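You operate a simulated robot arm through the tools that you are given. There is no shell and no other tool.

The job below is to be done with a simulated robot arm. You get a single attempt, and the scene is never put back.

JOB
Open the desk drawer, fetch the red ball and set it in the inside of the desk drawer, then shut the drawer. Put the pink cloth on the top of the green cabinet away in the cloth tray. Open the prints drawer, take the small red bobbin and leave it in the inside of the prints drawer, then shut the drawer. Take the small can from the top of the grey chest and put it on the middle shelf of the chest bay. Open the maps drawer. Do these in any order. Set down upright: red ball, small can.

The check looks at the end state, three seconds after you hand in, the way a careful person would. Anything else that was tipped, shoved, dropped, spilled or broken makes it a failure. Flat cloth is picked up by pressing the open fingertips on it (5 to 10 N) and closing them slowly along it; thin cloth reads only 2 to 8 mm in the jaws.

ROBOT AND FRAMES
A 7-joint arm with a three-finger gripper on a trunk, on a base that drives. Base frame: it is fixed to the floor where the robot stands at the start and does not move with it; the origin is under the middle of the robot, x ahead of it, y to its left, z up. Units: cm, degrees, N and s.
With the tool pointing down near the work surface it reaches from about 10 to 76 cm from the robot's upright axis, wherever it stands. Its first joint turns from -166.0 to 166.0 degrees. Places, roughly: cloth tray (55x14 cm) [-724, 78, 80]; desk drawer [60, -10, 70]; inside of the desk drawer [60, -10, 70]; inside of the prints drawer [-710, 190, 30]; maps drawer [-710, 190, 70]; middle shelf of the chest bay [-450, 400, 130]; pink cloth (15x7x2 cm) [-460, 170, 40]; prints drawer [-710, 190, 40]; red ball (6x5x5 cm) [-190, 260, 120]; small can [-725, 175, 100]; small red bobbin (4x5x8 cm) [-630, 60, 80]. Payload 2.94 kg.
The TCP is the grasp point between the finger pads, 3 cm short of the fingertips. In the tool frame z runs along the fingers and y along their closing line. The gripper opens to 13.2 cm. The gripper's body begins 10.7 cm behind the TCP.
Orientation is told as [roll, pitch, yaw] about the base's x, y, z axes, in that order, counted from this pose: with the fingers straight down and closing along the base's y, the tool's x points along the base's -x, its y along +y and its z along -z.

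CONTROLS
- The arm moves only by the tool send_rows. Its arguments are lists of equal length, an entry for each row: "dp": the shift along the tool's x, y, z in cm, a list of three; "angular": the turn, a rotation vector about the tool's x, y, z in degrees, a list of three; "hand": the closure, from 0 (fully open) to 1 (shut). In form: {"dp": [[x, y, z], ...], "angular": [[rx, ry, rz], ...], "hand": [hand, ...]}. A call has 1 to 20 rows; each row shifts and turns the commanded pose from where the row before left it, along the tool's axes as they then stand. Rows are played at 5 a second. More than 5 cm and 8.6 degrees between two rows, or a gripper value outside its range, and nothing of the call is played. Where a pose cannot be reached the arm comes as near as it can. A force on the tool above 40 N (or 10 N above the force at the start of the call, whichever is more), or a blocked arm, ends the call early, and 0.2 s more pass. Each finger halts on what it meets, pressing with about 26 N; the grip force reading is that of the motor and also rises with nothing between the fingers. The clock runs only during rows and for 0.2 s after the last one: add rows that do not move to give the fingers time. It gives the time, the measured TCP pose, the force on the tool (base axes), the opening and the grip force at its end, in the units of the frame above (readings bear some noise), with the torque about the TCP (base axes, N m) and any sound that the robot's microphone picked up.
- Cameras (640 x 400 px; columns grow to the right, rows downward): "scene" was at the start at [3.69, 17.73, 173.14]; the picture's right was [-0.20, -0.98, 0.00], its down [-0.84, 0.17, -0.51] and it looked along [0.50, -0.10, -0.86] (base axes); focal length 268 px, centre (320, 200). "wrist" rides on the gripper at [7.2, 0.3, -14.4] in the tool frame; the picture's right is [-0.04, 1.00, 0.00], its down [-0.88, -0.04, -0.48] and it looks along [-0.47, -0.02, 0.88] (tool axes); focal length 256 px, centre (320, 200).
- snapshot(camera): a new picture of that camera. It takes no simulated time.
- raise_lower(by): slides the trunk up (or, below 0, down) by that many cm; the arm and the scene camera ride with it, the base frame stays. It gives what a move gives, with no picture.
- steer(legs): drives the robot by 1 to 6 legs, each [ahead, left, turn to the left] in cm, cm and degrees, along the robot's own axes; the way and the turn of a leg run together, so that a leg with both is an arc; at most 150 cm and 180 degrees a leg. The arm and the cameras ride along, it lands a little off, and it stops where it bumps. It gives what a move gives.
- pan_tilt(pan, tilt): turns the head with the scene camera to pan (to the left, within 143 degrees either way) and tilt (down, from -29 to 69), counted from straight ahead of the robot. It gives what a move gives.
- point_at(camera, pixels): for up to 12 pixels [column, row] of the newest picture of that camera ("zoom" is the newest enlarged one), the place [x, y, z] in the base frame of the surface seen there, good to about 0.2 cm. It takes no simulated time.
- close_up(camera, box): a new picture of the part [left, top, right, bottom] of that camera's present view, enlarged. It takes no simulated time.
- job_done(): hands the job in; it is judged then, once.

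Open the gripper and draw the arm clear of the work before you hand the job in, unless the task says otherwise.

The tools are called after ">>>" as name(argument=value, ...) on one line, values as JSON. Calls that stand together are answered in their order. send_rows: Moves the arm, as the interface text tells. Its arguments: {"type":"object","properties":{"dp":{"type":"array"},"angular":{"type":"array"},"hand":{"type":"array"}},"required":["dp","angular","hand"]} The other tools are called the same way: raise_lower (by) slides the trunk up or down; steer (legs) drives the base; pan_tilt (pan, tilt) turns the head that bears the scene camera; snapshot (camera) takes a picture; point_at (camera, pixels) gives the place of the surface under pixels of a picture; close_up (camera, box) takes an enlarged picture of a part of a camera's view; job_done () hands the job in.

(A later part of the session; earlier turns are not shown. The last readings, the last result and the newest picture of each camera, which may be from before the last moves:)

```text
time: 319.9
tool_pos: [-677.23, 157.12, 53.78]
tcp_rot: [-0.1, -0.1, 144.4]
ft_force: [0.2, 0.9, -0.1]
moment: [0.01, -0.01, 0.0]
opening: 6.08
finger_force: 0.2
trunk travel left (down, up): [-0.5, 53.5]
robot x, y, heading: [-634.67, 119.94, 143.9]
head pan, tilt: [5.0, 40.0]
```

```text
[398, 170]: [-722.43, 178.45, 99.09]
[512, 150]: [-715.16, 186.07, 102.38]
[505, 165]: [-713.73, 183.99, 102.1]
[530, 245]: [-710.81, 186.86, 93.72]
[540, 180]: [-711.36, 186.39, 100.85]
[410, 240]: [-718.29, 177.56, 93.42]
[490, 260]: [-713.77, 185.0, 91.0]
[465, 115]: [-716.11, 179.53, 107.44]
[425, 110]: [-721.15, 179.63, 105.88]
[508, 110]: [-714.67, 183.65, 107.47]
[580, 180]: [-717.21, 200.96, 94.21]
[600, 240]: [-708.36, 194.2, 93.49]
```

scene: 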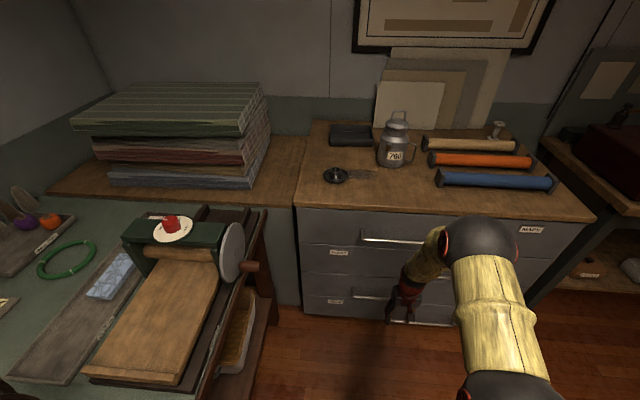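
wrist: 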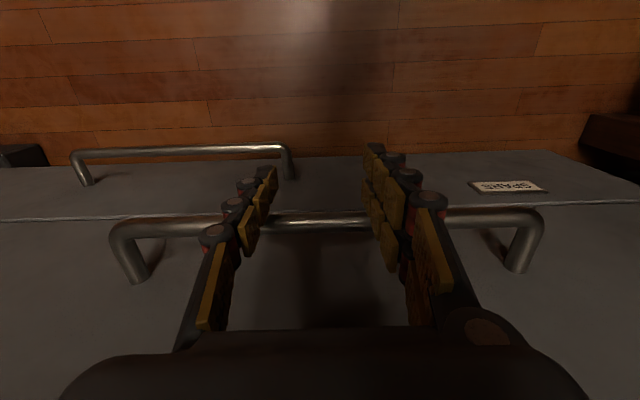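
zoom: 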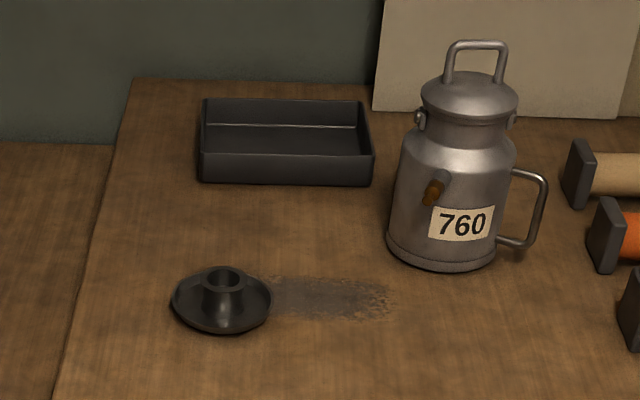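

The can is about 10 cm wide, 22 cm tall, handle toward 33° and spout toward -59°. Before choosing the grasp I look at the destination shelf: raise the trunk and turn the head right.

>>> raise_lower(by=40)

>>> pan_tilt(pan=-87, tilt=15)

>>> snapshot(camera="scene")

>>> close_up(camera="scene", box=[200, 60, 440, 210])

```text
time: 323.7
tool_pos: [-677.36, 157.01, 93.85]
tcp_rot: [-0.1, 0.0, 144.4]
ft_force: [-1.1, 0.4, -0.6]
moment: [-0.03, -0.01, 0.0]
opening: 6.06
finger_force: 0.0
trunk travel left (down, up): [-40.5, 13.5]
robot x, y, heading: [-635.01, 120.07, 143.9]
head pan, tilt: [5.0, 40.0]
```

```text
time: 325.4
tool_pos: [-677.37, 157.06, 93.79]
tcp_rot: [-0.1, 0.0, 144.4]
ft_force: [0.7, -0.7, -0.5]
moment: [-0.01, 0.03, 0.0]
opening: 6.09
finger_force: 0.1
trunk travel left (down, up): [-40.5, 13.5]
robot x, y, heading: [-635.19, 119.79, 143.7]
head pan, tilt: [-87.0, 15.0]
```

```text
taken
```

scene: 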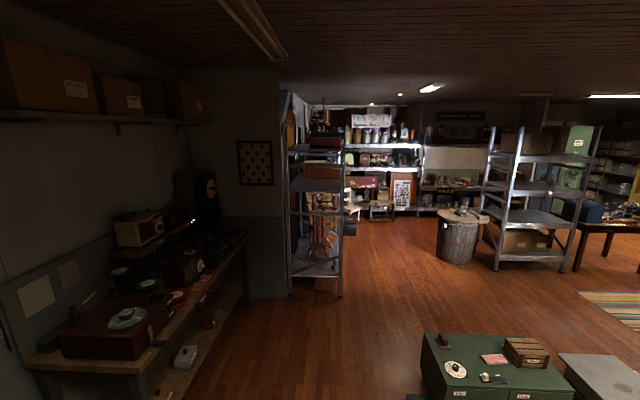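

```text
2.67 times, centred on (320, 135) of scene
```

zoom: 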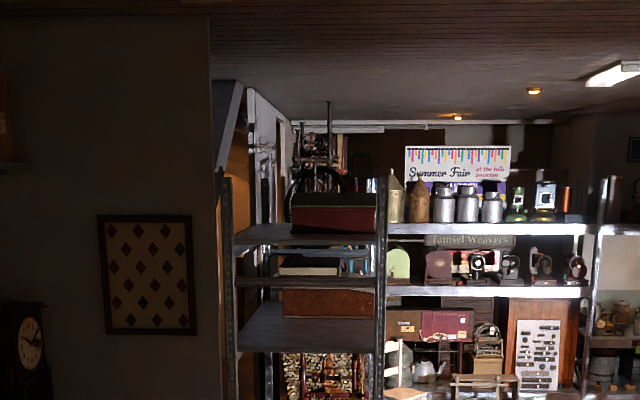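

The chest bay is seen end-on: a middle shelf surface at zoom (305,335) looks free in front. I query shelf heights and posts, and the pink cloth.

>>> point_at(camera="zoom", pixels=[[300, 335], [250, 348], [370, 345], [350, 320], [262, 325], [300, 240], [240, 240], [228, 300], [380, 300], [300, 300], [300, 350], [330, 282]])

>>> point_at(camera="scene", pixels=[[493, 358], [482, 357], [505, 356], [492, 352], [495, 364], [525, 350], [455, 370], [443, 340], [487, 377], [430, 340], [575, 390], [290, 290]])

```text
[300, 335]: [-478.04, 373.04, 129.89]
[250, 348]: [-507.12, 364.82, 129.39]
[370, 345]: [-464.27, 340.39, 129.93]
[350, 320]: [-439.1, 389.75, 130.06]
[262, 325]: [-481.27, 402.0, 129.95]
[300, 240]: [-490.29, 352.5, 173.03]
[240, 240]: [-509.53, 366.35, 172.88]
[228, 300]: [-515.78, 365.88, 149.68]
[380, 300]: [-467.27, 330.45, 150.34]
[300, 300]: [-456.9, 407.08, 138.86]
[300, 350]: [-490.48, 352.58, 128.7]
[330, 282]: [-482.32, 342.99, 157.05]
```

```text
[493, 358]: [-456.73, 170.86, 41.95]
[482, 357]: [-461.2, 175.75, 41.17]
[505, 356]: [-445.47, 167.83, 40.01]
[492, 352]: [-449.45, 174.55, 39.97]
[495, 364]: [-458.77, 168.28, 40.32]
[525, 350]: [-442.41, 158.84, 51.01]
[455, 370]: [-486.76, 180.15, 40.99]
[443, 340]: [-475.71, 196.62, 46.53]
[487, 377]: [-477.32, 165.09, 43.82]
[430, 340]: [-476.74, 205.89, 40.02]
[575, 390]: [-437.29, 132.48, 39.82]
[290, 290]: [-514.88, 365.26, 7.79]
```

Middle shelf z is 130 with about 36 cm headroom and its near part is free. I'll grasp the can with a 45° tilted hand heading 165°, passing above handle and spout: first I retract, raise, and turn the hand.

>>> send_rows(dp=[[3, 0, -3], [3, 0, -3], [3, 0, -3], [3, 0, -3], [3, 0, -3], [0, 0, 0], [0, 0, 0], [0, 0, 0], [0, 0, 0], [0, 0, 0], [0, 0, 0], [0, 0, 0], [0, 0, 0], [0, 0, 0], [0, 0, 0]], angular=[[0, 0, 0], [0, 0, 0], [0, 0, 0], [0, 0, 0], [0, 0, 0], [0, 0, -6.9], [0, 0, -6.9], [0, 0, -6.9], [0, -7.5, 0], [0, -7.5, 0], [0, -7.5, 0], [0, -7.5, 0], [0, -7.5, 0], [0, -7.5, 0], [0, 0, 0]], hand=[0.5, 0.4, 0.3, 0.2, 0.1, 0, 0, 0, 0, 0, 0, 0, 0, 0, 0])

>>> pan_tilt(pan=0, tilt=45)

>>> snapshot(camera="scene")

```text
time: 328.6
tool_pos: [-665.01, 148.31, 108.75]
tcp_rot: [-0.2, -45.2, 165.0]
ft_force: [0.0, 0.1, 0.1]
moment: [0.01, 0.0, 0.0]
opening: 13.21
finger_force: 0.0
trunk travel left (down, up): [-40.5, 13.5]
robot x, y, heading: [-634.81, 119.65, 144.0]
head pan, tilt: [-87.0, 15.0]
```

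```text
time: 330.2
tool_pos: [-664.99, 148.24, 108.79]
tcp_rot: [-0.1, -45.1, 165.2]
ft_force: [0.5, -0.1, 0.0]
moment: [0.05, 0.02, -0.01]
opening: 13.21
finger_force: 0.0
trunk travel left (down, up): [-40.5, 13.5]
robot x, y, heading: [-635.13, 119.98, 144.0]
head pan, tilt: [0.0, 45.0]
```

```text
taken
```

scene: 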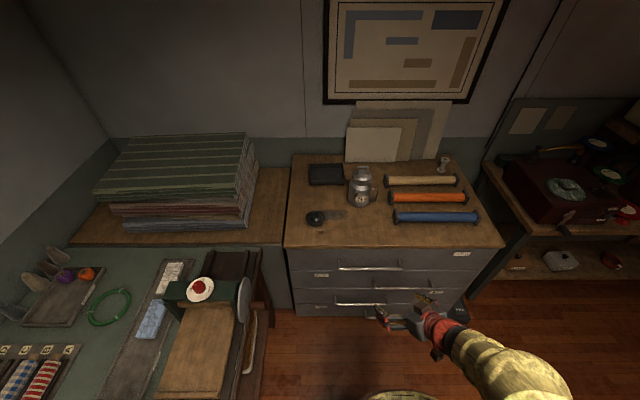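

The hand is tilted 45° with heading 165°. I drive 36 cm ahead to bring it over the chest's front part, near the can.

>>> steer(legs=[[36, 0, 0]])

>>> snapshot(camera="wrist")

>>> snapshot(camera="scene")

```text
time: 332.5
tool_pos: [-694.53, 169.51, 108.78]
tcp_rot: [-0.1, -45.1, 165.3]
ft_force: [-0.6, 0.2, -1.2]
moment: [-0.03, 0.0, 0.04]
opening: 13.19
finger_force: 0.1
trunk travel left (down, up): [-40.5, 13.5]
robot x, y, heading: [-664.28, 141.04, 144.2]
head pan, tilt: [0.0, 45.0]
```

```text
taken
```

wrist: 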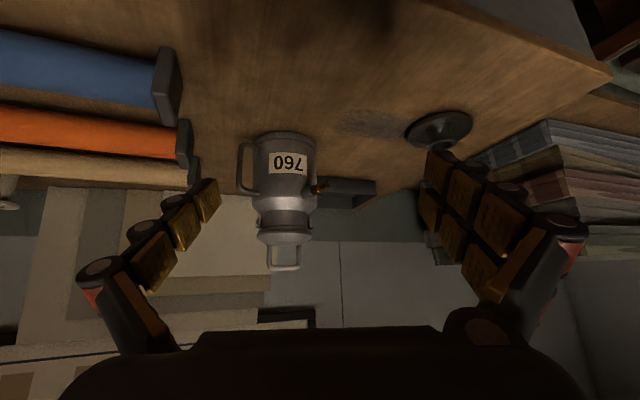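

```text
taken
```

scene: 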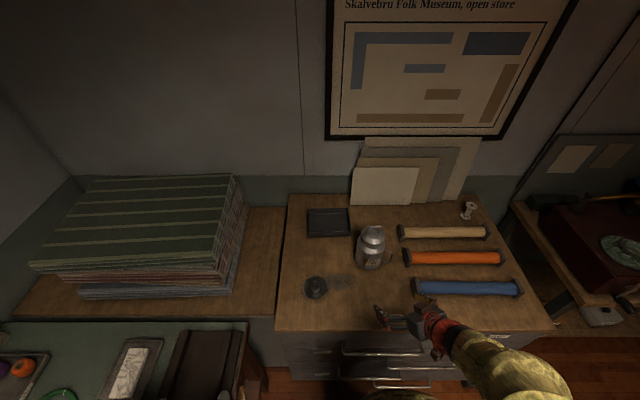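

The wrist camera sees the can at (285,180), handle at (243,165), spout at (318,187). I query these for refining the center and heights.

>>> close_up(camera="wrist", box=[220, 120, 348, 280])

>>> point_at(camera="wrist", pixels=[[288, 162], [260, 165], [313, 165], [285, 185], [284, 232], [284, 252], [243, 165], [250, 187], [250, 146], [320, 187], [262, 195], [310, 195]])

```text
2.50 times, centred on (284, 200) of wrist
```

zoom: 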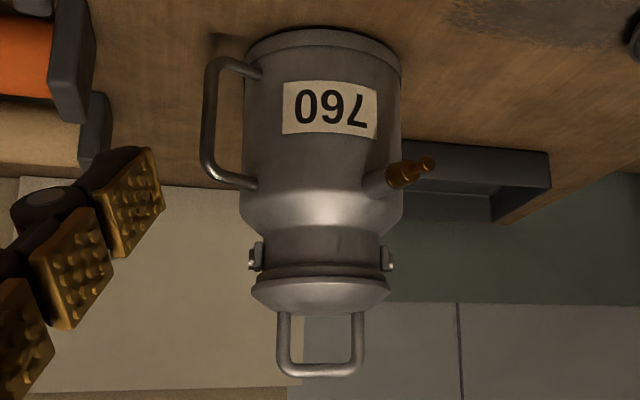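

```text
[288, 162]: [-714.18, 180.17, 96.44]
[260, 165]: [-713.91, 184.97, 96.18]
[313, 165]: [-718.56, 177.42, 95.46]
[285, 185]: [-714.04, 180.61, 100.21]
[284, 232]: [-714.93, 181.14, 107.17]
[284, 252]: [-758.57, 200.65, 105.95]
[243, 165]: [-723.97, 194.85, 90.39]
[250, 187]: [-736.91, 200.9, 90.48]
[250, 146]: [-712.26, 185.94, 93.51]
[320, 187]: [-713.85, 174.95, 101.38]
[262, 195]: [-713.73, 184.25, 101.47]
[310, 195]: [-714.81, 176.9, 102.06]
```

Fit: center (-718.9,182.8), radius 5.4. I move to the approach start 15 cm before along the finger line, fingers fully open.

>>> send_rows(dp=[[-2.33, -1.32, 1.97], [-2.33, -1.32, 1.97], [-2.33, -1.32, 1.97], [-2.33, -1.32, 1.97], [-2.33, -1.32, 1.95], [0, 0, 0]], angular=[[0, 0, 0], [0, 0, 0], [0, 0, 0], [0, 0, 0], [0, 0, 0], [0, 0, 0]], hand=[0, 0, 0, 0, 0, 0])

>>> snapshot(camera="wrist")

>>> point_at(camera="wrist", pixels=[[320, 140], [285, 140], [355, 140], [320, 160], [320, 120], [300, 140], [340, 140]])

```text
time: 333.9
tool_pos: [-707.43, 179.69, 110.31]
tcp_rot: [-0.1, -45.1, 165.3]
ft_force: [-0.1, 0.2, 0.6]
moment: [0.0, -0.01, -0.01]
opening: 13.18
finger_force: 0.2
trunk travel left (down, up): [-40.5, 13.5]
robot x, y, heading: [-664.17, 140.97, 144.1]
head pan, tilt: [0.0, 45.0]
```

```text
taken
```

wrist: 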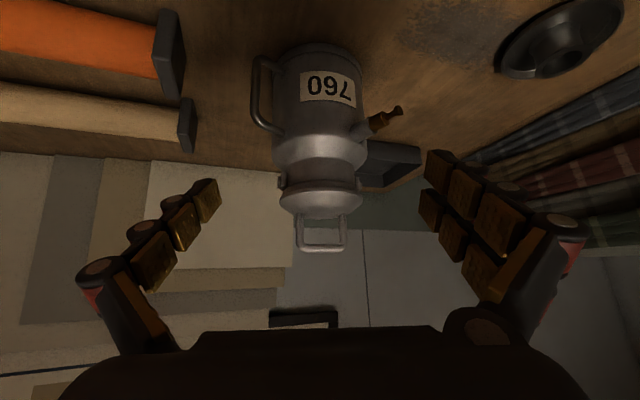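

```text
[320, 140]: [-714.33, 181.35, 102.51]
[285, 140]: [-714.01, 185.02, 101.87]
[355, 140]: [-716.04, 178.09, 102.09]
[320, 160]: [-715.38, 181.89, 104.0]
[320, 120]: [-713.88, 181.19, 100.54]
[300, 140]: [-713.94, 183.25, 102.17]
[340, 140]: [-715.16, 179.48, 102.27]
```

The can is centered between the fingers. I advance along the finger line 10 cm, then check.

>>> send_rows(dp=[[0, 0, 2.5], [0, 0, 2.5], [0, 0, 2.5], [0, 0, 2.5], [0, 0, 0]], angular=[[0, 0, 0], [0, 0, 0], [0, 0, 0], [0, 0, 0], [0, 0, 0]], hand=[0, 0, 0, 0, 0])

>>> snapshot(camera="wrist")

>>> close_up(camera="scene", box=[320, 200, 480, 300])

```text
time: 335.1
tool_pos: [-714.42, 181.69, 102.94]
tcp_rot: [-0.1, -45.2, 165.3]
ft_force: [0.5, -0.9, -0.3]
moment: [0.03, 0.04, -0.02]
opening: 13.2
finger_force: 0.1
trunk travel left (down, up): [-40.5, 13.5]
robot x, y, heading: [-664.22, 141.06, 144.2]
head pan, tilt: [0.0, 45.0]
```

```text
taken
```

wrist: 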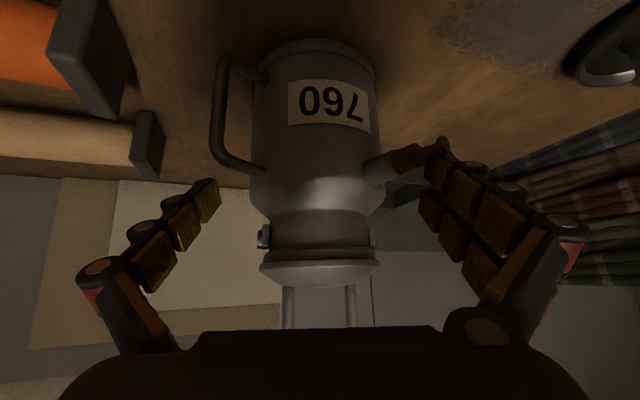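

```text
4.00 times, centred on (400, 250) of scene
```

zoom: 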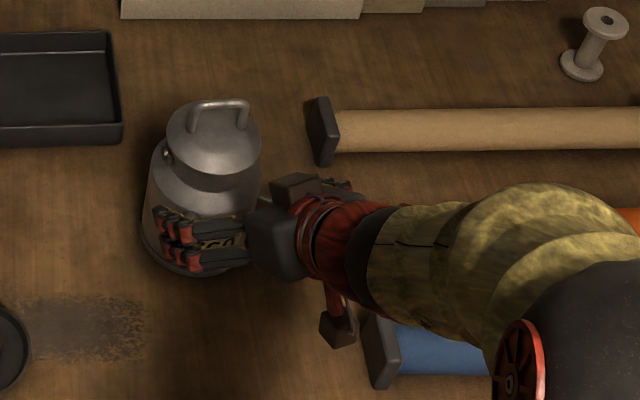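

Cork and handle stay about 1 cm beneath the fingers' lower edges. I advance the last 4.8 cm.

>>> send_rows(dp=[[0, 0, 1.6], [0, 0, 1.6], [0, 0, 1.6], [0, 0, 0]], angular=[[0, 0, 0], [0, 0, 0], [0, 0, 0], [0, 0, 0]], hand=[0, 0, 0, 0])

>>> snapshot(camera="wrist")

>>> close_up(camera="scene", box=[320, 200, 480, 300])

```text
time: 336.1
tool_pos: [-717.63, 182.55, 99.64]
tcp_rot: [-0.1, -45.1, 165.3]
ft_force: [0.3, 0.2, 1.2]
moment: [0.01, -0.02, 0.03]
opening: 13.21
finger_force: 0.0
trunk travel left (down, up): [-40.5, 13.5]
robot x, y, heading: [-664.4, 140.76, 144.3]
head pan, tilt: [0.0, 45.0]
```

```text
taken
```

wrist: 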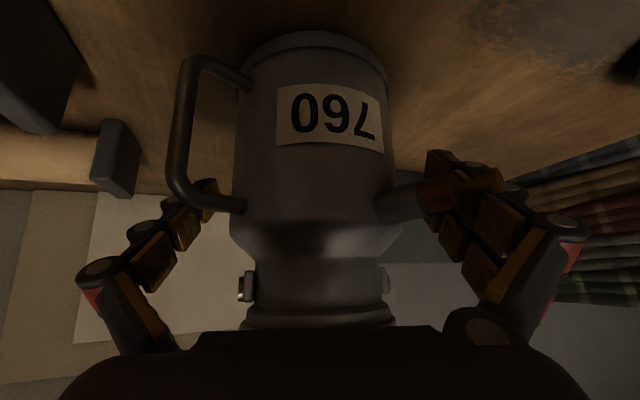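

```text
4.00 times, centred on (400, 250) of scene
```

zoom: 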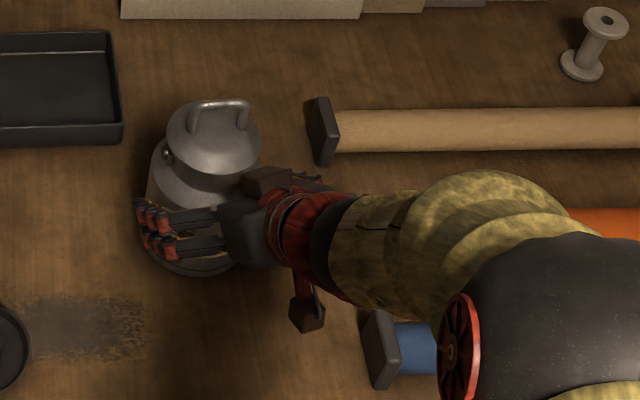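

The fingers are on both sides of the body above handle and spout. I close slowly.

>>> send_rows(dp=[[0, 0, 0], [0, 0, 0], [0, 0, 0], [0, 0, 0], [0, 0, 0], [0, 0, 0], [0, 0, 0]], angular=[[0, 0, 0], [0, 0, 0], [0, 0, 0], [0, 0, 0], [0, 0, 0], [0, 0, 0], [0, 0, 0]], hand=[0.06, 0.12, 0.18, 0.24, 0.3, 0.36, 0.36])

>>> snapshot(camera="wrist")

```text
time: 337.7
tool_pos: [-717.57, 182.62, 99.7]
tcp_rot: [-0.1, -45.2, 165.3]
ft_force: [3.3, 4.3, 6.2]
moment: [1.06, -0.27, -0.17]
opening: 11.93
finger_force: 25.9
trunk travel left (down, up): [-40.5, 13.5]
robot x, y, heading: [-664.27, 141.08, 144.3]
head pan, tilt: [0.0, 45.0]
```

```text
taken
```

wrist: 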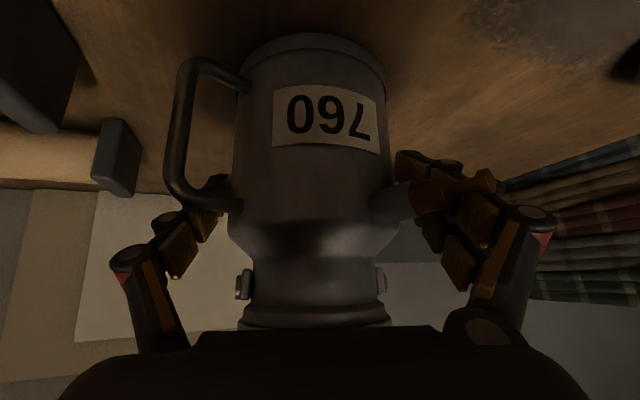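

The fingers stopped at 11.9 cm; I zoom in to see what they touch.

>>> close_up(camera="wrist", box=[370, 120, 530, 220])

>>> close_up(camera="wrist", box=[130, 140, 290, 240])

>>> close_up(camera="scene", box=[340, 215, 420, 275])

```text
4.00 times, centred on (450, 170) of wrist
```

zoom: 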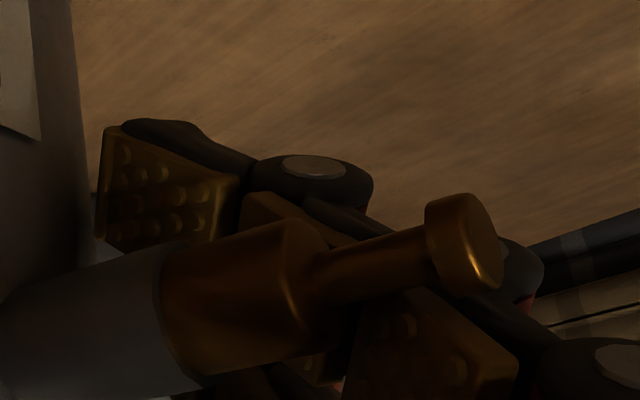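

```text
4.00 times, centred on (210, 190) of wrist
```

zoom: 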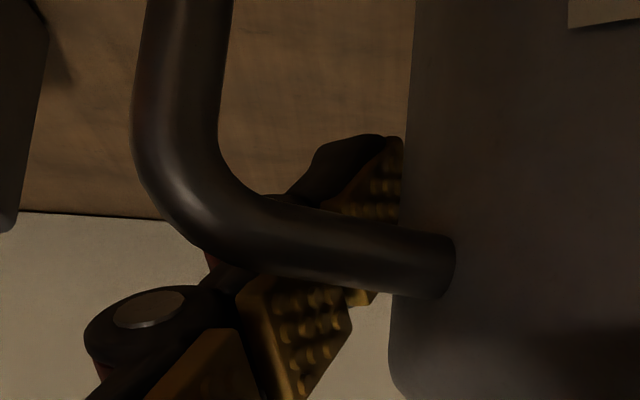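

```text
6.67 times, centred on (380, 245) of scene
```

zoom: 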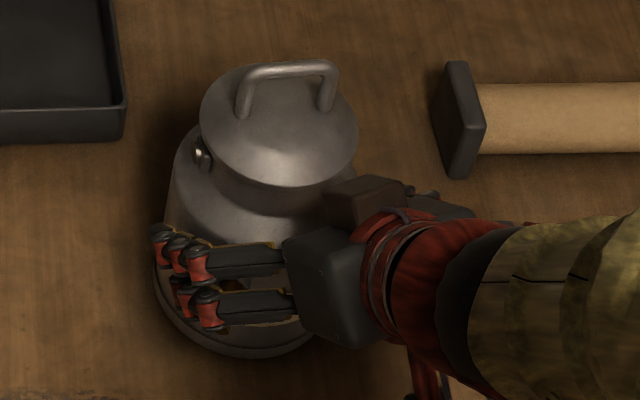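

>>> snapshot(camera="wrist")

>>> point_at(camera="wrist", pixels=[[430, 195], [415, 190], [445, 192], [487, 182], [465, 190], [405, 175], [430, 178], [430, 210], [230, 205], [215, 195], [185, 185], [205, 200]])

```text
taken
```

wrist: 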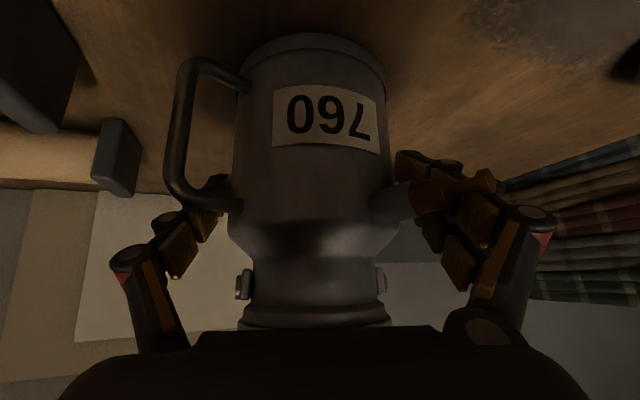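

```text
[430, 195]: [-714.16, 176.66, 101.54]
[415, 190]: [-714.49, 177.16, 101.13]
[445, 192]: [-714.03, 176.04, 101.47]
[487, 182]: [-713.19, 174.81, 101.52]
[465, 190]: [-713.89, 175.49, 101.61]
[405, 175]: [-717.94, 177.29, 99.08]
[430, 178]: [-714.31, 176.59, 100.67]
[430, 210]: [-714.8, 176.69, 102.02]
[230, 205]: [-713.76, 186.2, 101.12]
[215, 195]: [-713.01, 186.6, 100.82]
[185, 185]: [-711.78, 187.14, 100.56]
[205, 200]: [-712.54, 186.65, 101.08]
```

The tips touch the body on both sides and the can barely shifted. I lift 1.5 cm and check that it comes up level.

>>> send_rows(dp=[[0, 0, 0], [-0.35, 0, -0.35], [-0.35, 0, -0.35], [-0.35, 0, -0.35], [0, 0, 0]], angular=[[0, 0, 0], [0, 0, 0], [0, 0, 0], [0, 0, 0], [0, 0, 0]], hand=[0.45, 0.5, 0.5, 0.5, 0.5])

>>> snapshot(camera="wrist")

>>> close_up(camera="scene", box=[320, 200, 480, 300])

```text
time: 338.9
tool_pos: [-717.62, 182.41, 101.06]
tcp_rot: [0.0, -44.9, 165.2]
ft_force: [0.5, -1.0, -5.9]
moment: [-0.02, -0.1, 0.03]
opening: 11.9
finger_force: 26.1
trunk travel left (down, up): [-40.5, 13.5]
robot x, y, heading: [-664.22, 141.29, 144.5]
head pan, tilt: [0.0, 45.0]
```

```text
taken
```

wrist: 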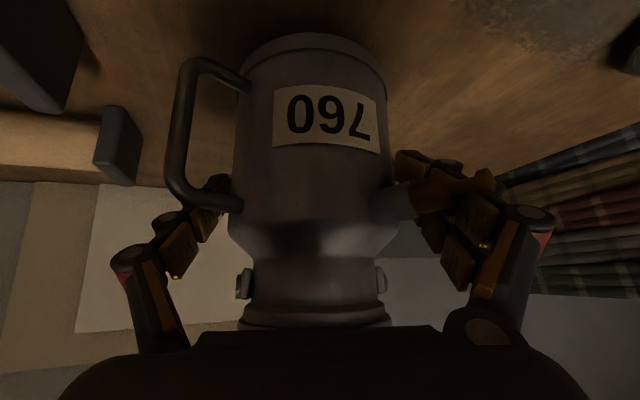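

```text
4.00 times, centred on (400, 250) of scene
```

zoom: 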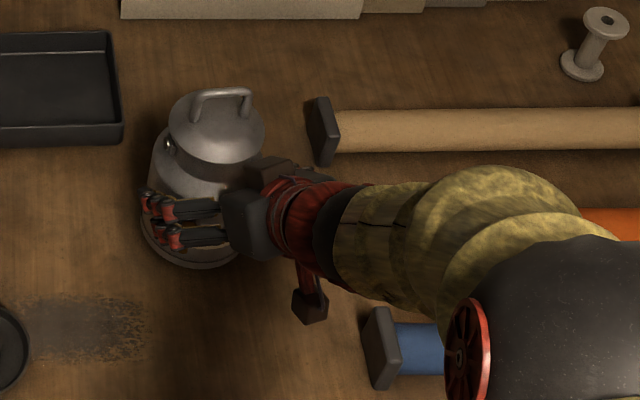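

The can came up level with about 6 N of weight. I lift 20 cm more with the arm and 13 cm with the trunk.

>>> send_rows(dp=[[-1, 0, -1], [-1.5, 0, -1.5], [-1.77, 0, -1.77], [-1.77, 0, -1.77], [-1.77, 0, -1.77], [-1.77, 0, -1.77], [-1.77, 0, -1.77], [-1.5, 0, -1.5], [-1, 0, -1], [0, 0, 0]], angular=[[0, 0, 0], [0, 0, 0], [0, 0, 0], [0, 0, 0], [0, 0, 0], [0, 0, 0], [0, 0, 0], [0, 0, 0], [0, 0, 0], [0, 0, 0]], hand=[0.5, 0.5, 0.5, 0.5, 0.5, 0.5, 0.5, 0.5, 0.5, 0.5])

>>> raise_lower(by=13)

>>> snapshot(camera="wrist")

```text
time: 341.1
tool_pos: [-717.64, 182.42, 120.66]
tcp_rot: [0.1, -45.0, 165.3]
ft_force: [0.4, 0.3, -6.4]
moment: [-0.03, -0.08, 0.0]
opening: 11.91
finger_force: 26.3
trunk travel left (down, up): [-40.5, 13.5]
robot x, y, heading: [-664.53, 141.1, 144.2]
head pan, tilt: [0.0, 45.0]
```

```text
time: 342.7
tool_pos: [-717.61, 182.5, 133.69]
tcp_rot: [0.0, -45.0, 165.2]
ft_force: [0.1, -0.5, -5.2]
moment: [-0.03, -0.11, -0.03]
opening: 11.91
finger_force: 25.5
trunk travel left (down, up): [-53.5, 0.5]
robot x, y, heading: [-664.51, 140.87, 144.3]
head pan, tilt: [0.0, 45.0]
```

```text
taken
```

wrist: 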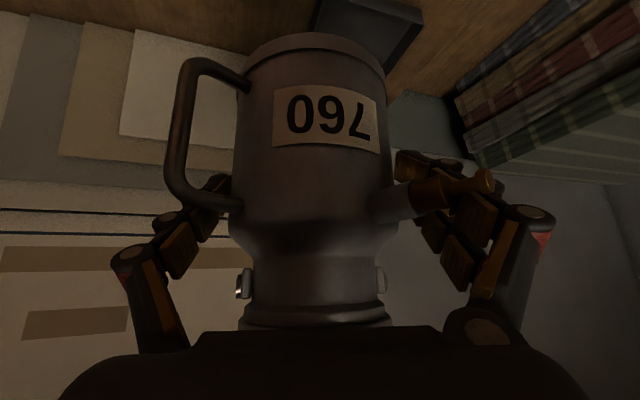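

The can is held firmly. I back the robot off 45 cm from the chest and look to the right for the way to the chest bay.

>>> steer(legs=[[-45, 0, 0]])

>>> pan_tilt(pan=-70, tilt=30)

>>> snapshot(camera="scene")

>>> point_at(camera="scene", pixels=[[100, 330], [200, 260], [250, 200], [300, 250], [330, 200], [400, 250], [500, 300], [150, 250], [60, 300], [360, 160], [420, 170], [280, 170]])

```text
time: 345.4
tool_pos: [-681.21, 156.09, 133.82]
tcp_rot: [-0.1, -45.0, 165.3]
ft_force: [-0.6, -0.1, -5.7]
moment: [-0.03, -0.07, -0.03]
opening: 11.87
finger_force: 26.4
trunk travel left (down, up): [-53.5, 0.5]
robot x, y, heading: [-627.82, 114.78, 144.0]
head pan, tilt: [0.0, 45.0]
```

```text
time: 346.8
tool_pos: [-681.18, 156.14, 133.72]
tcp_rot: [-0.1, -45.1, 165.3]
ft_force: [0.0, -0.5, -6.4]
moment: [-0.07, -0.1, 0.0]
opening: 11.87
finger_force: 25.8
trunk travel left (down, up): [-53.5, 0.5]
robot x, y, heading: [-627.84, 114.81, 144.2]
head pan, tilt: [-70.0, 30.0]
```

```text
taken
```

scene: 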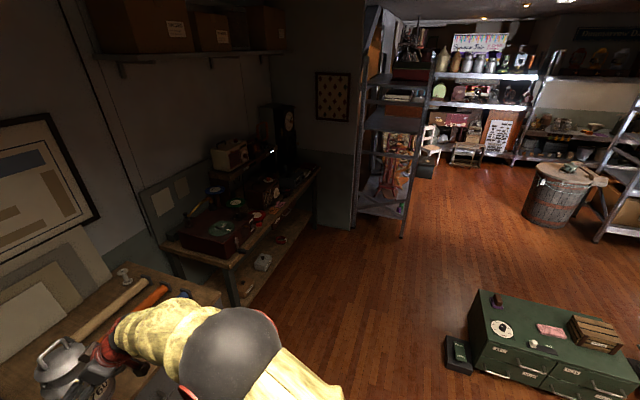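

```text
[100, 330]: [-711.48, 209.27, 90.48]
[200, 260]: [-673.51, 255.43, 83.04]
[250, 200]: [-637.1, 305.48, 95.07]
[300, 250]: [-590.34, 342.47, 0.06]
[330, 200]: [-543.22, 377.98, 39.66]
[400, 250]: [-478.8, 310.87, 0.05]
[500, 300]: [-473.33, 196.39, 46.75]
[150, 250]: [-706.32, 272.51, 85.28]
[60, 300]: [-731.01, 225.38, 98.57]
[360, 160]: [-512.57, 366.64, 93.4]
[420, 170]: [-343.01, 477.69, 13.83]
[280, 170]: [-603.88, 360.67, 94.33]
```

The way is free: back away past the green cabinet, then to the front of the chest bay. I drive there in steps, keeping the can clear of the bay's end.

>>> steer(legs=[[-8.5, -103.7, 0], [-8.5, -103.7, 0], [-74.7, -20.9, 0]])

>>> pan_tilt(pan=-20, tilt=25)

>>> snapshot(camera="scene")

>>> snapshot(camera="wrist")

```text
time: 360.9
tool_pos: [-473.76, 288.14, 133.81]
tcp_rot: [-0.1, -45.2, 166.0]
ft_force: [0.7, -0.2, -6.0]
moment: [-0.04, -0.09, 0.0]
opening: 11.84
finger_force: 25.9
trunk travel left (down, up): [-53.5, 0.5]
robot x, y, heading: [-419.96, 247.26, 144.8]
head pan, tilt: [-70.0, 30.0]
```

```text
time: 362.1
tool_pos: [-473.77, 288.2, 133.72]
tcp_rot: [0.1, -45.2, 166.0]
ft_force: [1.0, -0.1, -6.1]
moment: [-0.1, -0.1, -0.01]
opening: 11.84
finger_force: 25.7
trunk travel left (down, up): [-53.5, 0.5]
robot x, y, heading: [-420.11, 247.55, 144.8]
head pan, tilt: [-20.0, 25.0]
```

```text
taken
```

scene: 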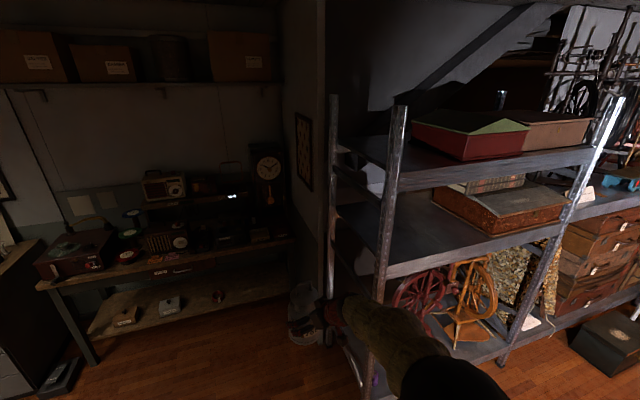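

```text
taken
```

wrist: 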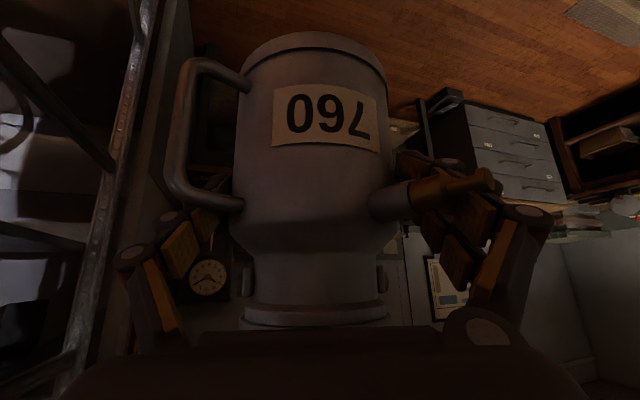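

The bay's middle shelf shows a free area left at (400,235); a box stands at (500,205). I query the surfaces and the upper lip.

>>> point_at(camera="scene", pixels=[[400, 235], [430, 250], [365, 220], [440, 210], [500, 236], [565, 215], [410, 265], [500, 248], [440, 178], [440, 188], [385, 220], [345, 170]])

>>> close_up(camera="scene", box=[320, 90, 640, 290])

```text
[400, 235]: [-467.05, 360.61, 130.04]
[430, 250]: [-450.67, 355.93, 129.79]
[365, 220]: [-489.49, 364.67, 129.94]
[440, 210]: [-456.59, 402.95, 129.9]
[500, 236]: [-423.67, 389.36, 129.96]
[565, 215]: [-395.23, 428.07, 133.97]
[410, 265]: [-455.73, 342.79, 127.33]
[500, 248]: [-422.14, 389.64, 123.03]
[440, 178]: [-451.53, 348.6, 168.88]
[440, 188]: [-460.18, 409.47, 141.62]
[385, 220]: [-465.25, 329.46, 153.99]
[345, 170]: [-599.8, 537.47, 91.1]
```

```text
2.00 times, centred on (480, 190) of scene
```

zoom: 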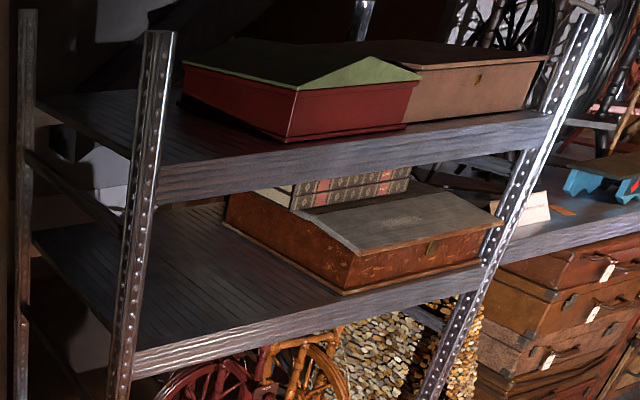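

Free area: a 570–630, b 2–67. I'll set the can's center near (-456.8,363.9), 13 cm inside the edge; first I shift right 72 cm and raise the hand 10 cm.

>>> steer(legs=[[0, -72, 0]])

>>> send_rows(dp=[[-1.2, 0, -1.2], [-1.77, 0, -1.77], [-1.77, 0, -1.77], [-1.77, 0, -1.77], [-1, 0, -1], [0, 0, 0]], angular=[[0, 0, 0], [0, 0, 0], [0, 0, 0], [0, 0, 0], [0, 0, 0], [0, 0, 0]], hand=[0.5, 0.5, 0.5, 0.5, 0.5, 0.5])

>>> pan_tilt(pan=0, tilt=30)

>>> snapshot(camera="scene")

>>> snapshot(camera="wrist")

```text
time: 366.0
tool_pos: [-431.92, 347.07, 133.72]
tcp_rot: [0.0, -45.1, 165.7]
ft_force: [0.8, 0.8, -5.9]
moment: [-0.03, -0.09, 0.03]
opening: 11.81
finger_force: 26.3
trunk travel left (down, up): [-53.5, 0.5]
robot x, y, heading: [-378.25, 305.95, 144.9]
head pan, tilt: [-20.0, 25.0]
```

```text
time: 367.4
tool_pos: [-431.99, 347.07, 144.27]
tcp_rot: [0.0, -45.0, 165.6]
ft_force: [0.3, 0.4, -5.3]
moment: [-0.04, -0.09, 0.02]
opening: 11.79
finger_force: 25.1
trunk travel left (down, up): [-53.5, 0.5]
robot x, y, heading: [-378.2, 306.29, 144.6]
head pan, tilt: [-20.0, 25.0]
```

```text
time: 368.3
tool_pos: [-431.98, 347.15, 144.36]
tcp_rot: [-0.1, -45.0, 165.7]
ft_force: [0.7, -0.5, -6.1]
moment: [-0.04, -0.11, -0.05]
opening: 11.78
finger_force: 25.9
trunk travel left (down, up): [-53.5, 0.5]
robot x, y, heading: [-378.42, 306.4, 144.6]
head pan, tilt: [0.0, 30.0]
```

```text
taken
```

scene: 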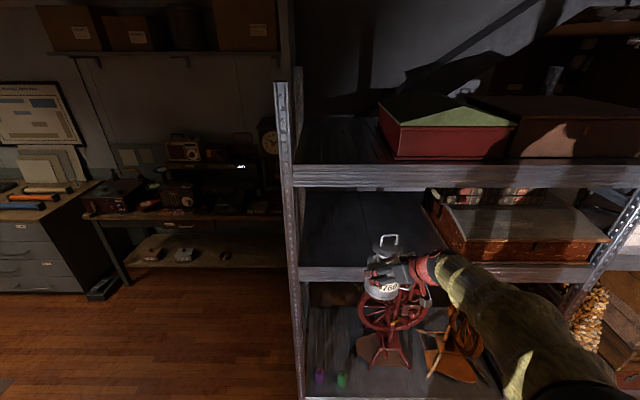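

```text
taken
```

wrist: 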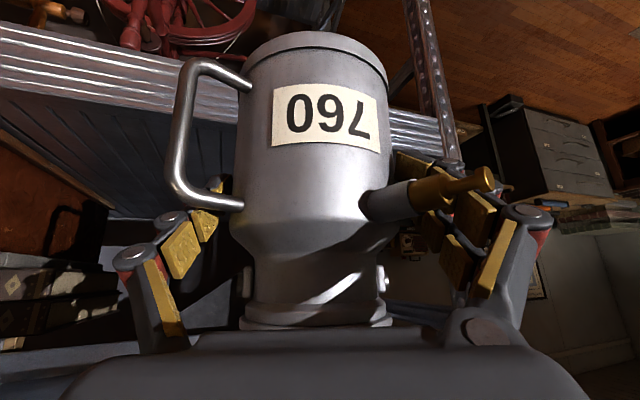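

The can is right in front of the free area (b=35). I lower 2.4 cm to keep clear of the upper lip, then drive in 28.5 cm.

>>> send_rows(dp=[[0.85, 0, 0.85], [0.85, 0, 0.85], [0, 0, 0]], angular=[[0, 0, 0], [0, 0, 0], [0, 0, 0]], hand=[0.5, 0.5, 0.5])

>>> steer(legs=[[15, 0, 0.2]])

>>> snapshot(camera="scene")

>>> snapshot(camera="wrist")

```text
time: 369.1
tool_pos: [-432.08, 347.01, 141.81]
tcp_rot: [-0.2, -45.2, 165.8]
ft_force: [-0.5, 0.2, -6.5]
moment: [-0.02, -0.07, 0.0]
opening: 11.8
finger_force: 25.8
trunk travel left (down, up): [-53.5, 0.5]
robot x, y, heading: [-378.53, 306.08, 144.7]
head pan, tilt: [0.0, 30.0]
```

```text
time: 370.4
tool_pos: [-444.57, 355.71, 141.68]
tcp_rot: [0.0, -44.9, 165.9]
ft_force: [-0.6, 0.8, -6.3]
moment: [-0.06, -0.15, 0.01]
opening: 11.78
finger_force: 25.5
trunk travel left (down, up): [-53.5, 0.5]
robot x, y, heading: [-390.35, 314.69, 144.8]
head pan, tilt: [0.0, 30.0]
```

```text
taken
```

scene: 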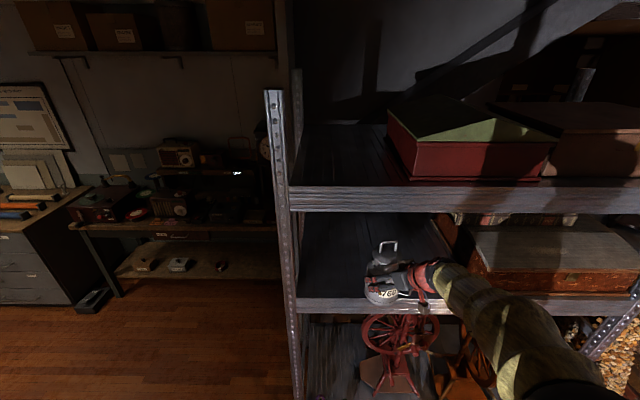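

```text
taken
```

wrist: 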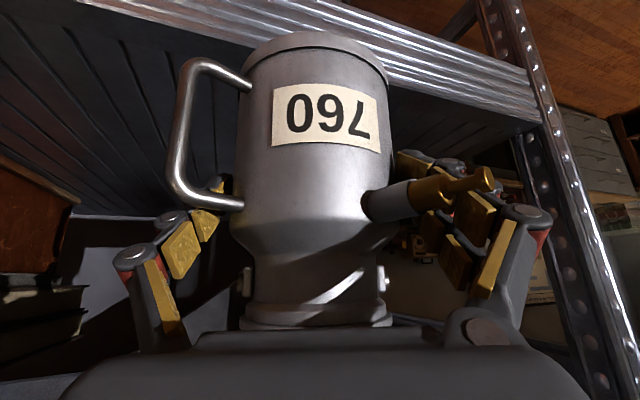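

The can is passing over the shelf edge with clearance. I drive 13.5 cm further in.

>>> steer(legs=[[13.5, 0, 0]])

>>> snapshot(camera="scene")

>>> snapshot(camera="wrist")

```text
time: 371.8
tool_pos: [-455.57, 363.54, 141.66]
tcp_rot: [0.1, -44.8, 165.8]
ft_force: [-1.7, 1.9, -7.1]
moment: [-0.09, -0.11, 0.01]
opening: 11.75
finger_force: 26.1
trunk travel left (down, up): [-53.5, 0.5]
robot x, y, heading: [-401.79, 322.49, 144.7]
head pan, tilt: [0.0, 30.0]
```

```text
taken
```

scene: 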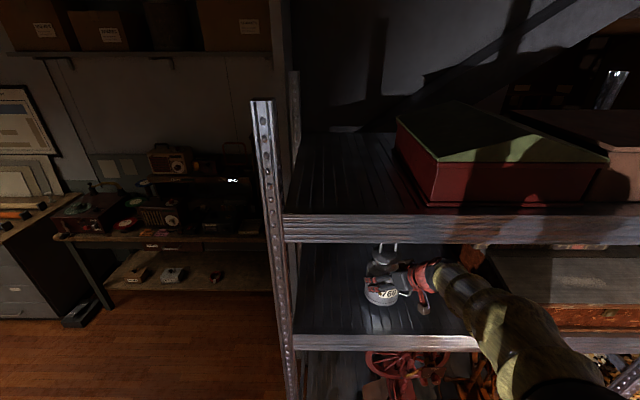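

```text
taken
```

wrist: 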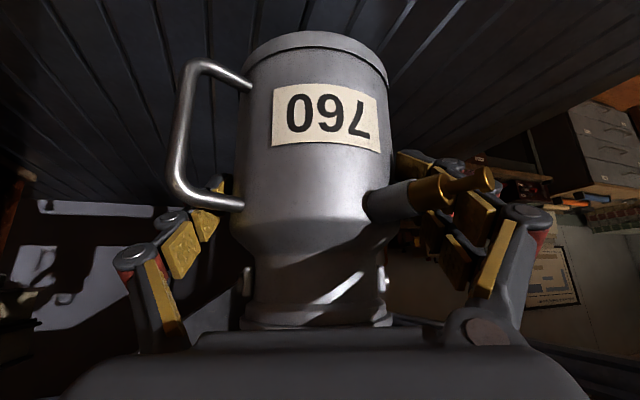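

The can is 13 cm inside the edge. I lower it gently until it touches the shelf.

>>> send_rows(dp=[[0.42, 0, 0.42], [0.42, 0, 0.42], [0.35, 0, 0.35], [0.21, 0, 0.21], [0, 0, 0]], angular=[[0, 0, 0], [0, 0, 0], [0, 0, 0], [0, 0, 0], [0, 0, 0]], hand=[0.5, 0.5, 0.5, 0.5, 0.5])

```text
time: 372.9
tool_pos: [-455.35, 363.48, 139.78]
tcp_rot: [0.1, -45.0, 165.9]
ft_force: [0.4, -0.3, -6.0]
moment: [-0.02, -0.09, 0.01]
opening: 11.76
finger_force: 26.1
trunk travel left (down, up): [-53.5, 0.5]
robot x, y, heading: [-401.57, 322.21, 144.5]
head pan, tilt: [0.0, 30.0]
```

>>> send_rows(dp=[[0.14, 0, 0.14], [0.14, 0, 0.14], [0, 0, 0]], angular=[[0, 0, 0], [0, 0, 0], [0, 0, 0]], hand=[0.5, 0.5, 0.5])

```text
time: 373.8
tool_pos: [-455.43, 363.35, 139.46]
tcp_rot: [0.0, -45.0, 166.0]
ft_force: [-0.4, -0.4, -6.3]
moment: [-0.04, -0.1, 0.02]
opening: 11.75
finger_force: 25.9
trunk travel left (down, up): [-53.5, 0.5]
robot x, y, heading: [-401.48, 322.68, 144.8]
head pan, tilt: [0.0, 30.0]
```

No contact yet at z 139.46. I continue down in small steps.

>>> send_rows(dp=[[0.14, 0, 0.14], [0.1, 0, 0.1], [0, 0, 0]], angular=[[0, 0, 0], [0, 0, 0], [0, 0, 0]], hand=[0.5, 0.5, 0.5])

>>> send_rows(dp=[[0.1, 0, 0.1], [0, 0, 0]], angular=[[0, 0, 0], [0, 0, 0]], hand=[0.5, 0.5])

```text
time: 374.6
tool_pos: [-455.23, 363.47, 139.37]
tcp_rot: [-0.2, -45.2, 166.0]
ft_force: [2.4, -0.9, 7.4]
moment: [0.68, 0.27, -0.09]
opening: 11.74
finger_force: 25.9
trunk travel left (down, up): [-53.5, 0.5]
robot x, y, heading: [-401.49, 322.75, 144.3]
head pan, tilt: [0.0, 30.0]
```

```text
time: 375.1
tool_pos: [-455.22, 363.39, 139.15]
tcp_rot: [-0.2, -45.1, 166.1]
ft_force: [2.6, 0.1, 15.9]
moment: [1.15, -0.15, -0.24]
opening: 11.71
finger_force: 25.9
trunk travel left (down, up): [-53.5, 0.5]
robot x, y, heading: [-401.46, 322.74, 144.8]
head pan, tilt: [0.0, 30.0]
```

Contact is firm (16 N). I open the fingers slowly to full width.

>>> send_rows(dp=[[0, 0, 0], [0, 0, 0], [0, 0, 0], [0, 0, 0], [0, 0, 0], [0, 0, 0]], angular=[[0, 0, 0], [0, 0, 0], [0, 0, 0], [0, 0, 0], [0, 0, 0], [0, 0, 0]], hand=[0.2, 0.1, 0.06, 0.03, 0, 0])

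>>> snapshot(camera="wrist")

>>> close_up(camera="scene", box=[320, 220, 480, 330])

```text
time: 376.6
tool_pos: [-455.37, 363.38, 139.0]
tcp_rot: [0.0, -45.0, 166.0]
ft_force: [0.0, -0.5, -0.2]
moment: [0.0, -0.03, 0.02]
opening: 13.23
finger_force: 0.1
trunk travel left (down, up): [-53.5, 0.5]
robot x, y, heading: [-401.67, 322.72, 144.8]
head pan, tilt: [0.0, 30.0]
```

```text
taken
```

wrist: 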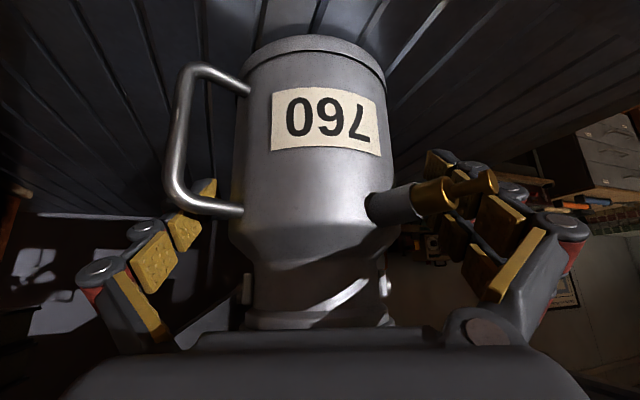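

```text
3.64 times, centred on (400, 275) of scene
```

zoom: 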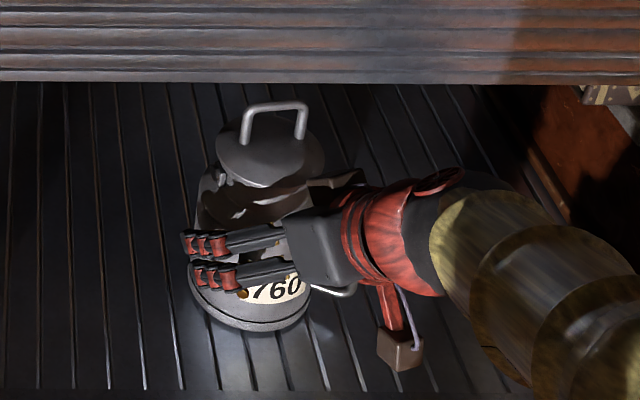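

The can stands upright on the shelf. I retreat along the finger line 16 cm, the way I came.

>>> send_rows(dp=[[0, 0, -1], [0, 0, -2], [0, 0, -2.5], [0, 0, -2.5], [0, 0, -2.5], [0, 0, -2.5], [0, 0, -2.5], [0, 0, 0]], angular=[[0, 0, 0], [0, 0, 0], [0, 0, 0], [0, 0, 0], [0, 0, 0], [0, 0, 0], [0, 0, 0], [0, 0, 0]], hand=[0, 0, 0, 0, 0, 0, 0, 0])

>>> snapshot(camera="wrist")

>>> steer(legs=[[-40, 0, 0]])

>>> snapshot(camera="scene")

```text
time: 378.4
tool_pos: [-444.69, 360.75, 149.86]
tcp_rot: [0.1, -44.8, 165.8]
ft_force: [0.2, 0.0, 0.5]
moment: [0.0, 0.0, 0.0]
opening: 13.17
finger_force: 0.0
trunk travel left (down, up): [-53.5, 0.5]
robot x, y, heading: [-401.65, 322.83, 144.5]
head pan, tilt: [0.0, 30.0]
```

```text
taken
```

wrist: 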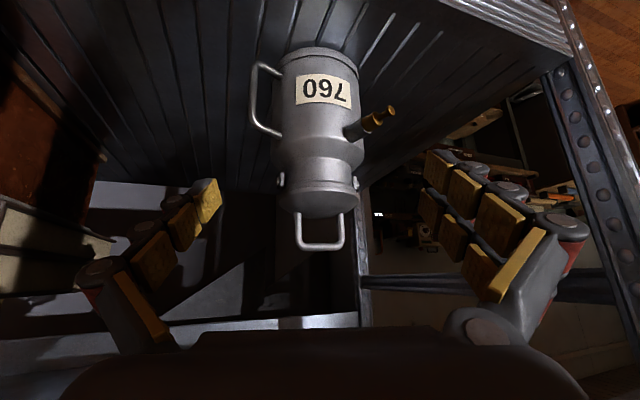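

```text
time: 380.9
tool_pos: [-411.92, 337.35, 149.98]
tcp_rot: [-0.1, -45.0, 166.0]
ft_force: [0.4, 0.6, 0.1]
moment: [0.0, 0.02, -0.04]
opening: 13.18
finger_force: 0.0
trunk travel left (down, up): [-53.5, 0.5]
robot x, y, heading: [-368.89, 299.27, 144.9]
head pan, tilt: [0.0, 30.0]
```

```text
taken
```

scene: 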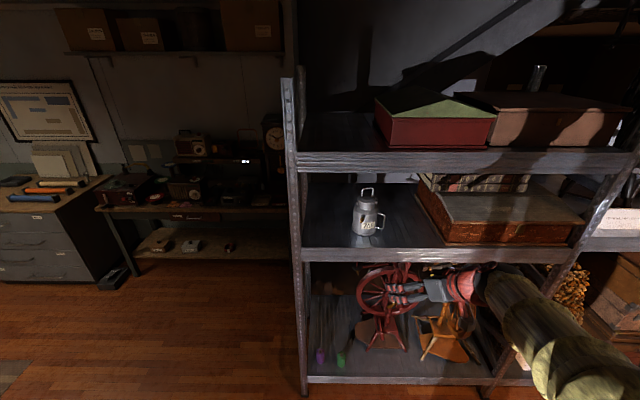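

The can stands upright on the middle shelf. Next the pink cloth: I set the hand vertical, and drive left to the green cabinet's side, turning to face it.

>>> send_rows(dp=[[0, 0, 0], [0, 0, 0], [0, 0, 0], [0, 0, 0], [0, 0, 0], [0, 0, 0], [0, 0, 0], [0, 0, 0], [0, 0, 0], [0, 0, 0]], angular=[[0, 7.5, 0], [0, 7.5, 0], [0, 7.5, 0], [0, 7.5, 0], [0, 7.5, 0], [0, 7.5, 0], [0, 0, 7], [0, 0, 7], [0, 0, 7], [0, 0, 0]], hand=[0, 0, 0.1, 0.2, 0.3, 0.3, 0.3, 0.3, 0.3, 0.3])

>>> send_rows(dp=[[3, 0, 3], [3, 0, 3], [3, 0, 3], [3, 0, 3], [3, 0, 3], [0, 0, 0]], angular=[[0, 0, 0], [0, 0, 0], [0, 0, 0], [0, 0, 0], [0, 0, 0], [0, 0, 0]], hand=[0.3, 0.3, 0.3, 0.3, 0.3, 0.3])

>>> steer(legs=[[0, 45, 0], [0, 0, 90], [42, 0, 0]])

>>> pan_tilt(pan=0, tilt=50)

>>> snapshot(camera="scene")

```text
time: 383.1
tool_pos: [-412.07, 337.43, 149.93]
tcp_rot: [-0.1, 0.0, 144.9]
ft_force: [0.0, 1.0, -0.7]
moment: [-0.02, -0.02, 0.01]
opening: 9.24
finger_force: 0.1
trunk travel left (down, up): [-53.5, 0.5]
robot x, y, heading: [-368.79, 299.41, 145.0]
head pan, tilt: [0.0, 30.0]
```

```text
time: 384.4
tool_pos: [-399.86, 328.82, 134.94]
tcp_rot: [-0.1, 0.0, 145.0]
ft_force: [0.2, 0.4, -0.1]
moment: [0.03, 0.0, -0.02]
opening: 9.25
finger_force: 0.1
trunk travel left (down, up): [-53.5, 0.5]
robot x, y, heading: [-369.09, 299.94, 145.0]
head pan, tilt: [0.0, 30.0]
```

```text
time: 393.2
tool_pos: [-448.59, 197.51, 134.96]
tcp_rot: [-0.1, 0.1, -125.3]
ft_force: [-0.6, 0.3, -0.7]
moment: [0.03, -0.01, 0.02]
opening: 9.26
finger_force: 0.1
trunk travel left (down, up): [-53.5, 0.5]
robot x, y, heading: [-419.32, 228.51, -125.3]
head pan, tilt: [0.0, 30.0]
```

```text
time: 394.0
tool_pos: [-448.65, 197.72, 134.98]
tcp_rot: [0.0, 0.0, -125.3]
ft_force: [-0.2, -0.6, 0.4]
moment: [0.0, -0.01, -0.01]
opening: 9.25
finger_force: 0.0
trunk travel left (down, up): [-53.5, 0.5]
robot x, y, heading: [-418.95, 228.49, -125.3]
head pan, tilt: [0.0, 50.0]
```

```text
taken
```

scene: 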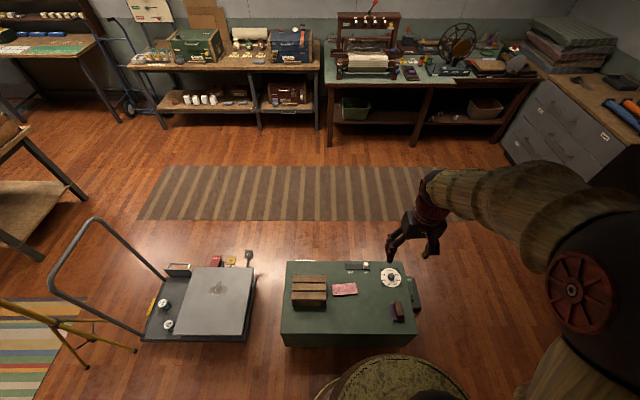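

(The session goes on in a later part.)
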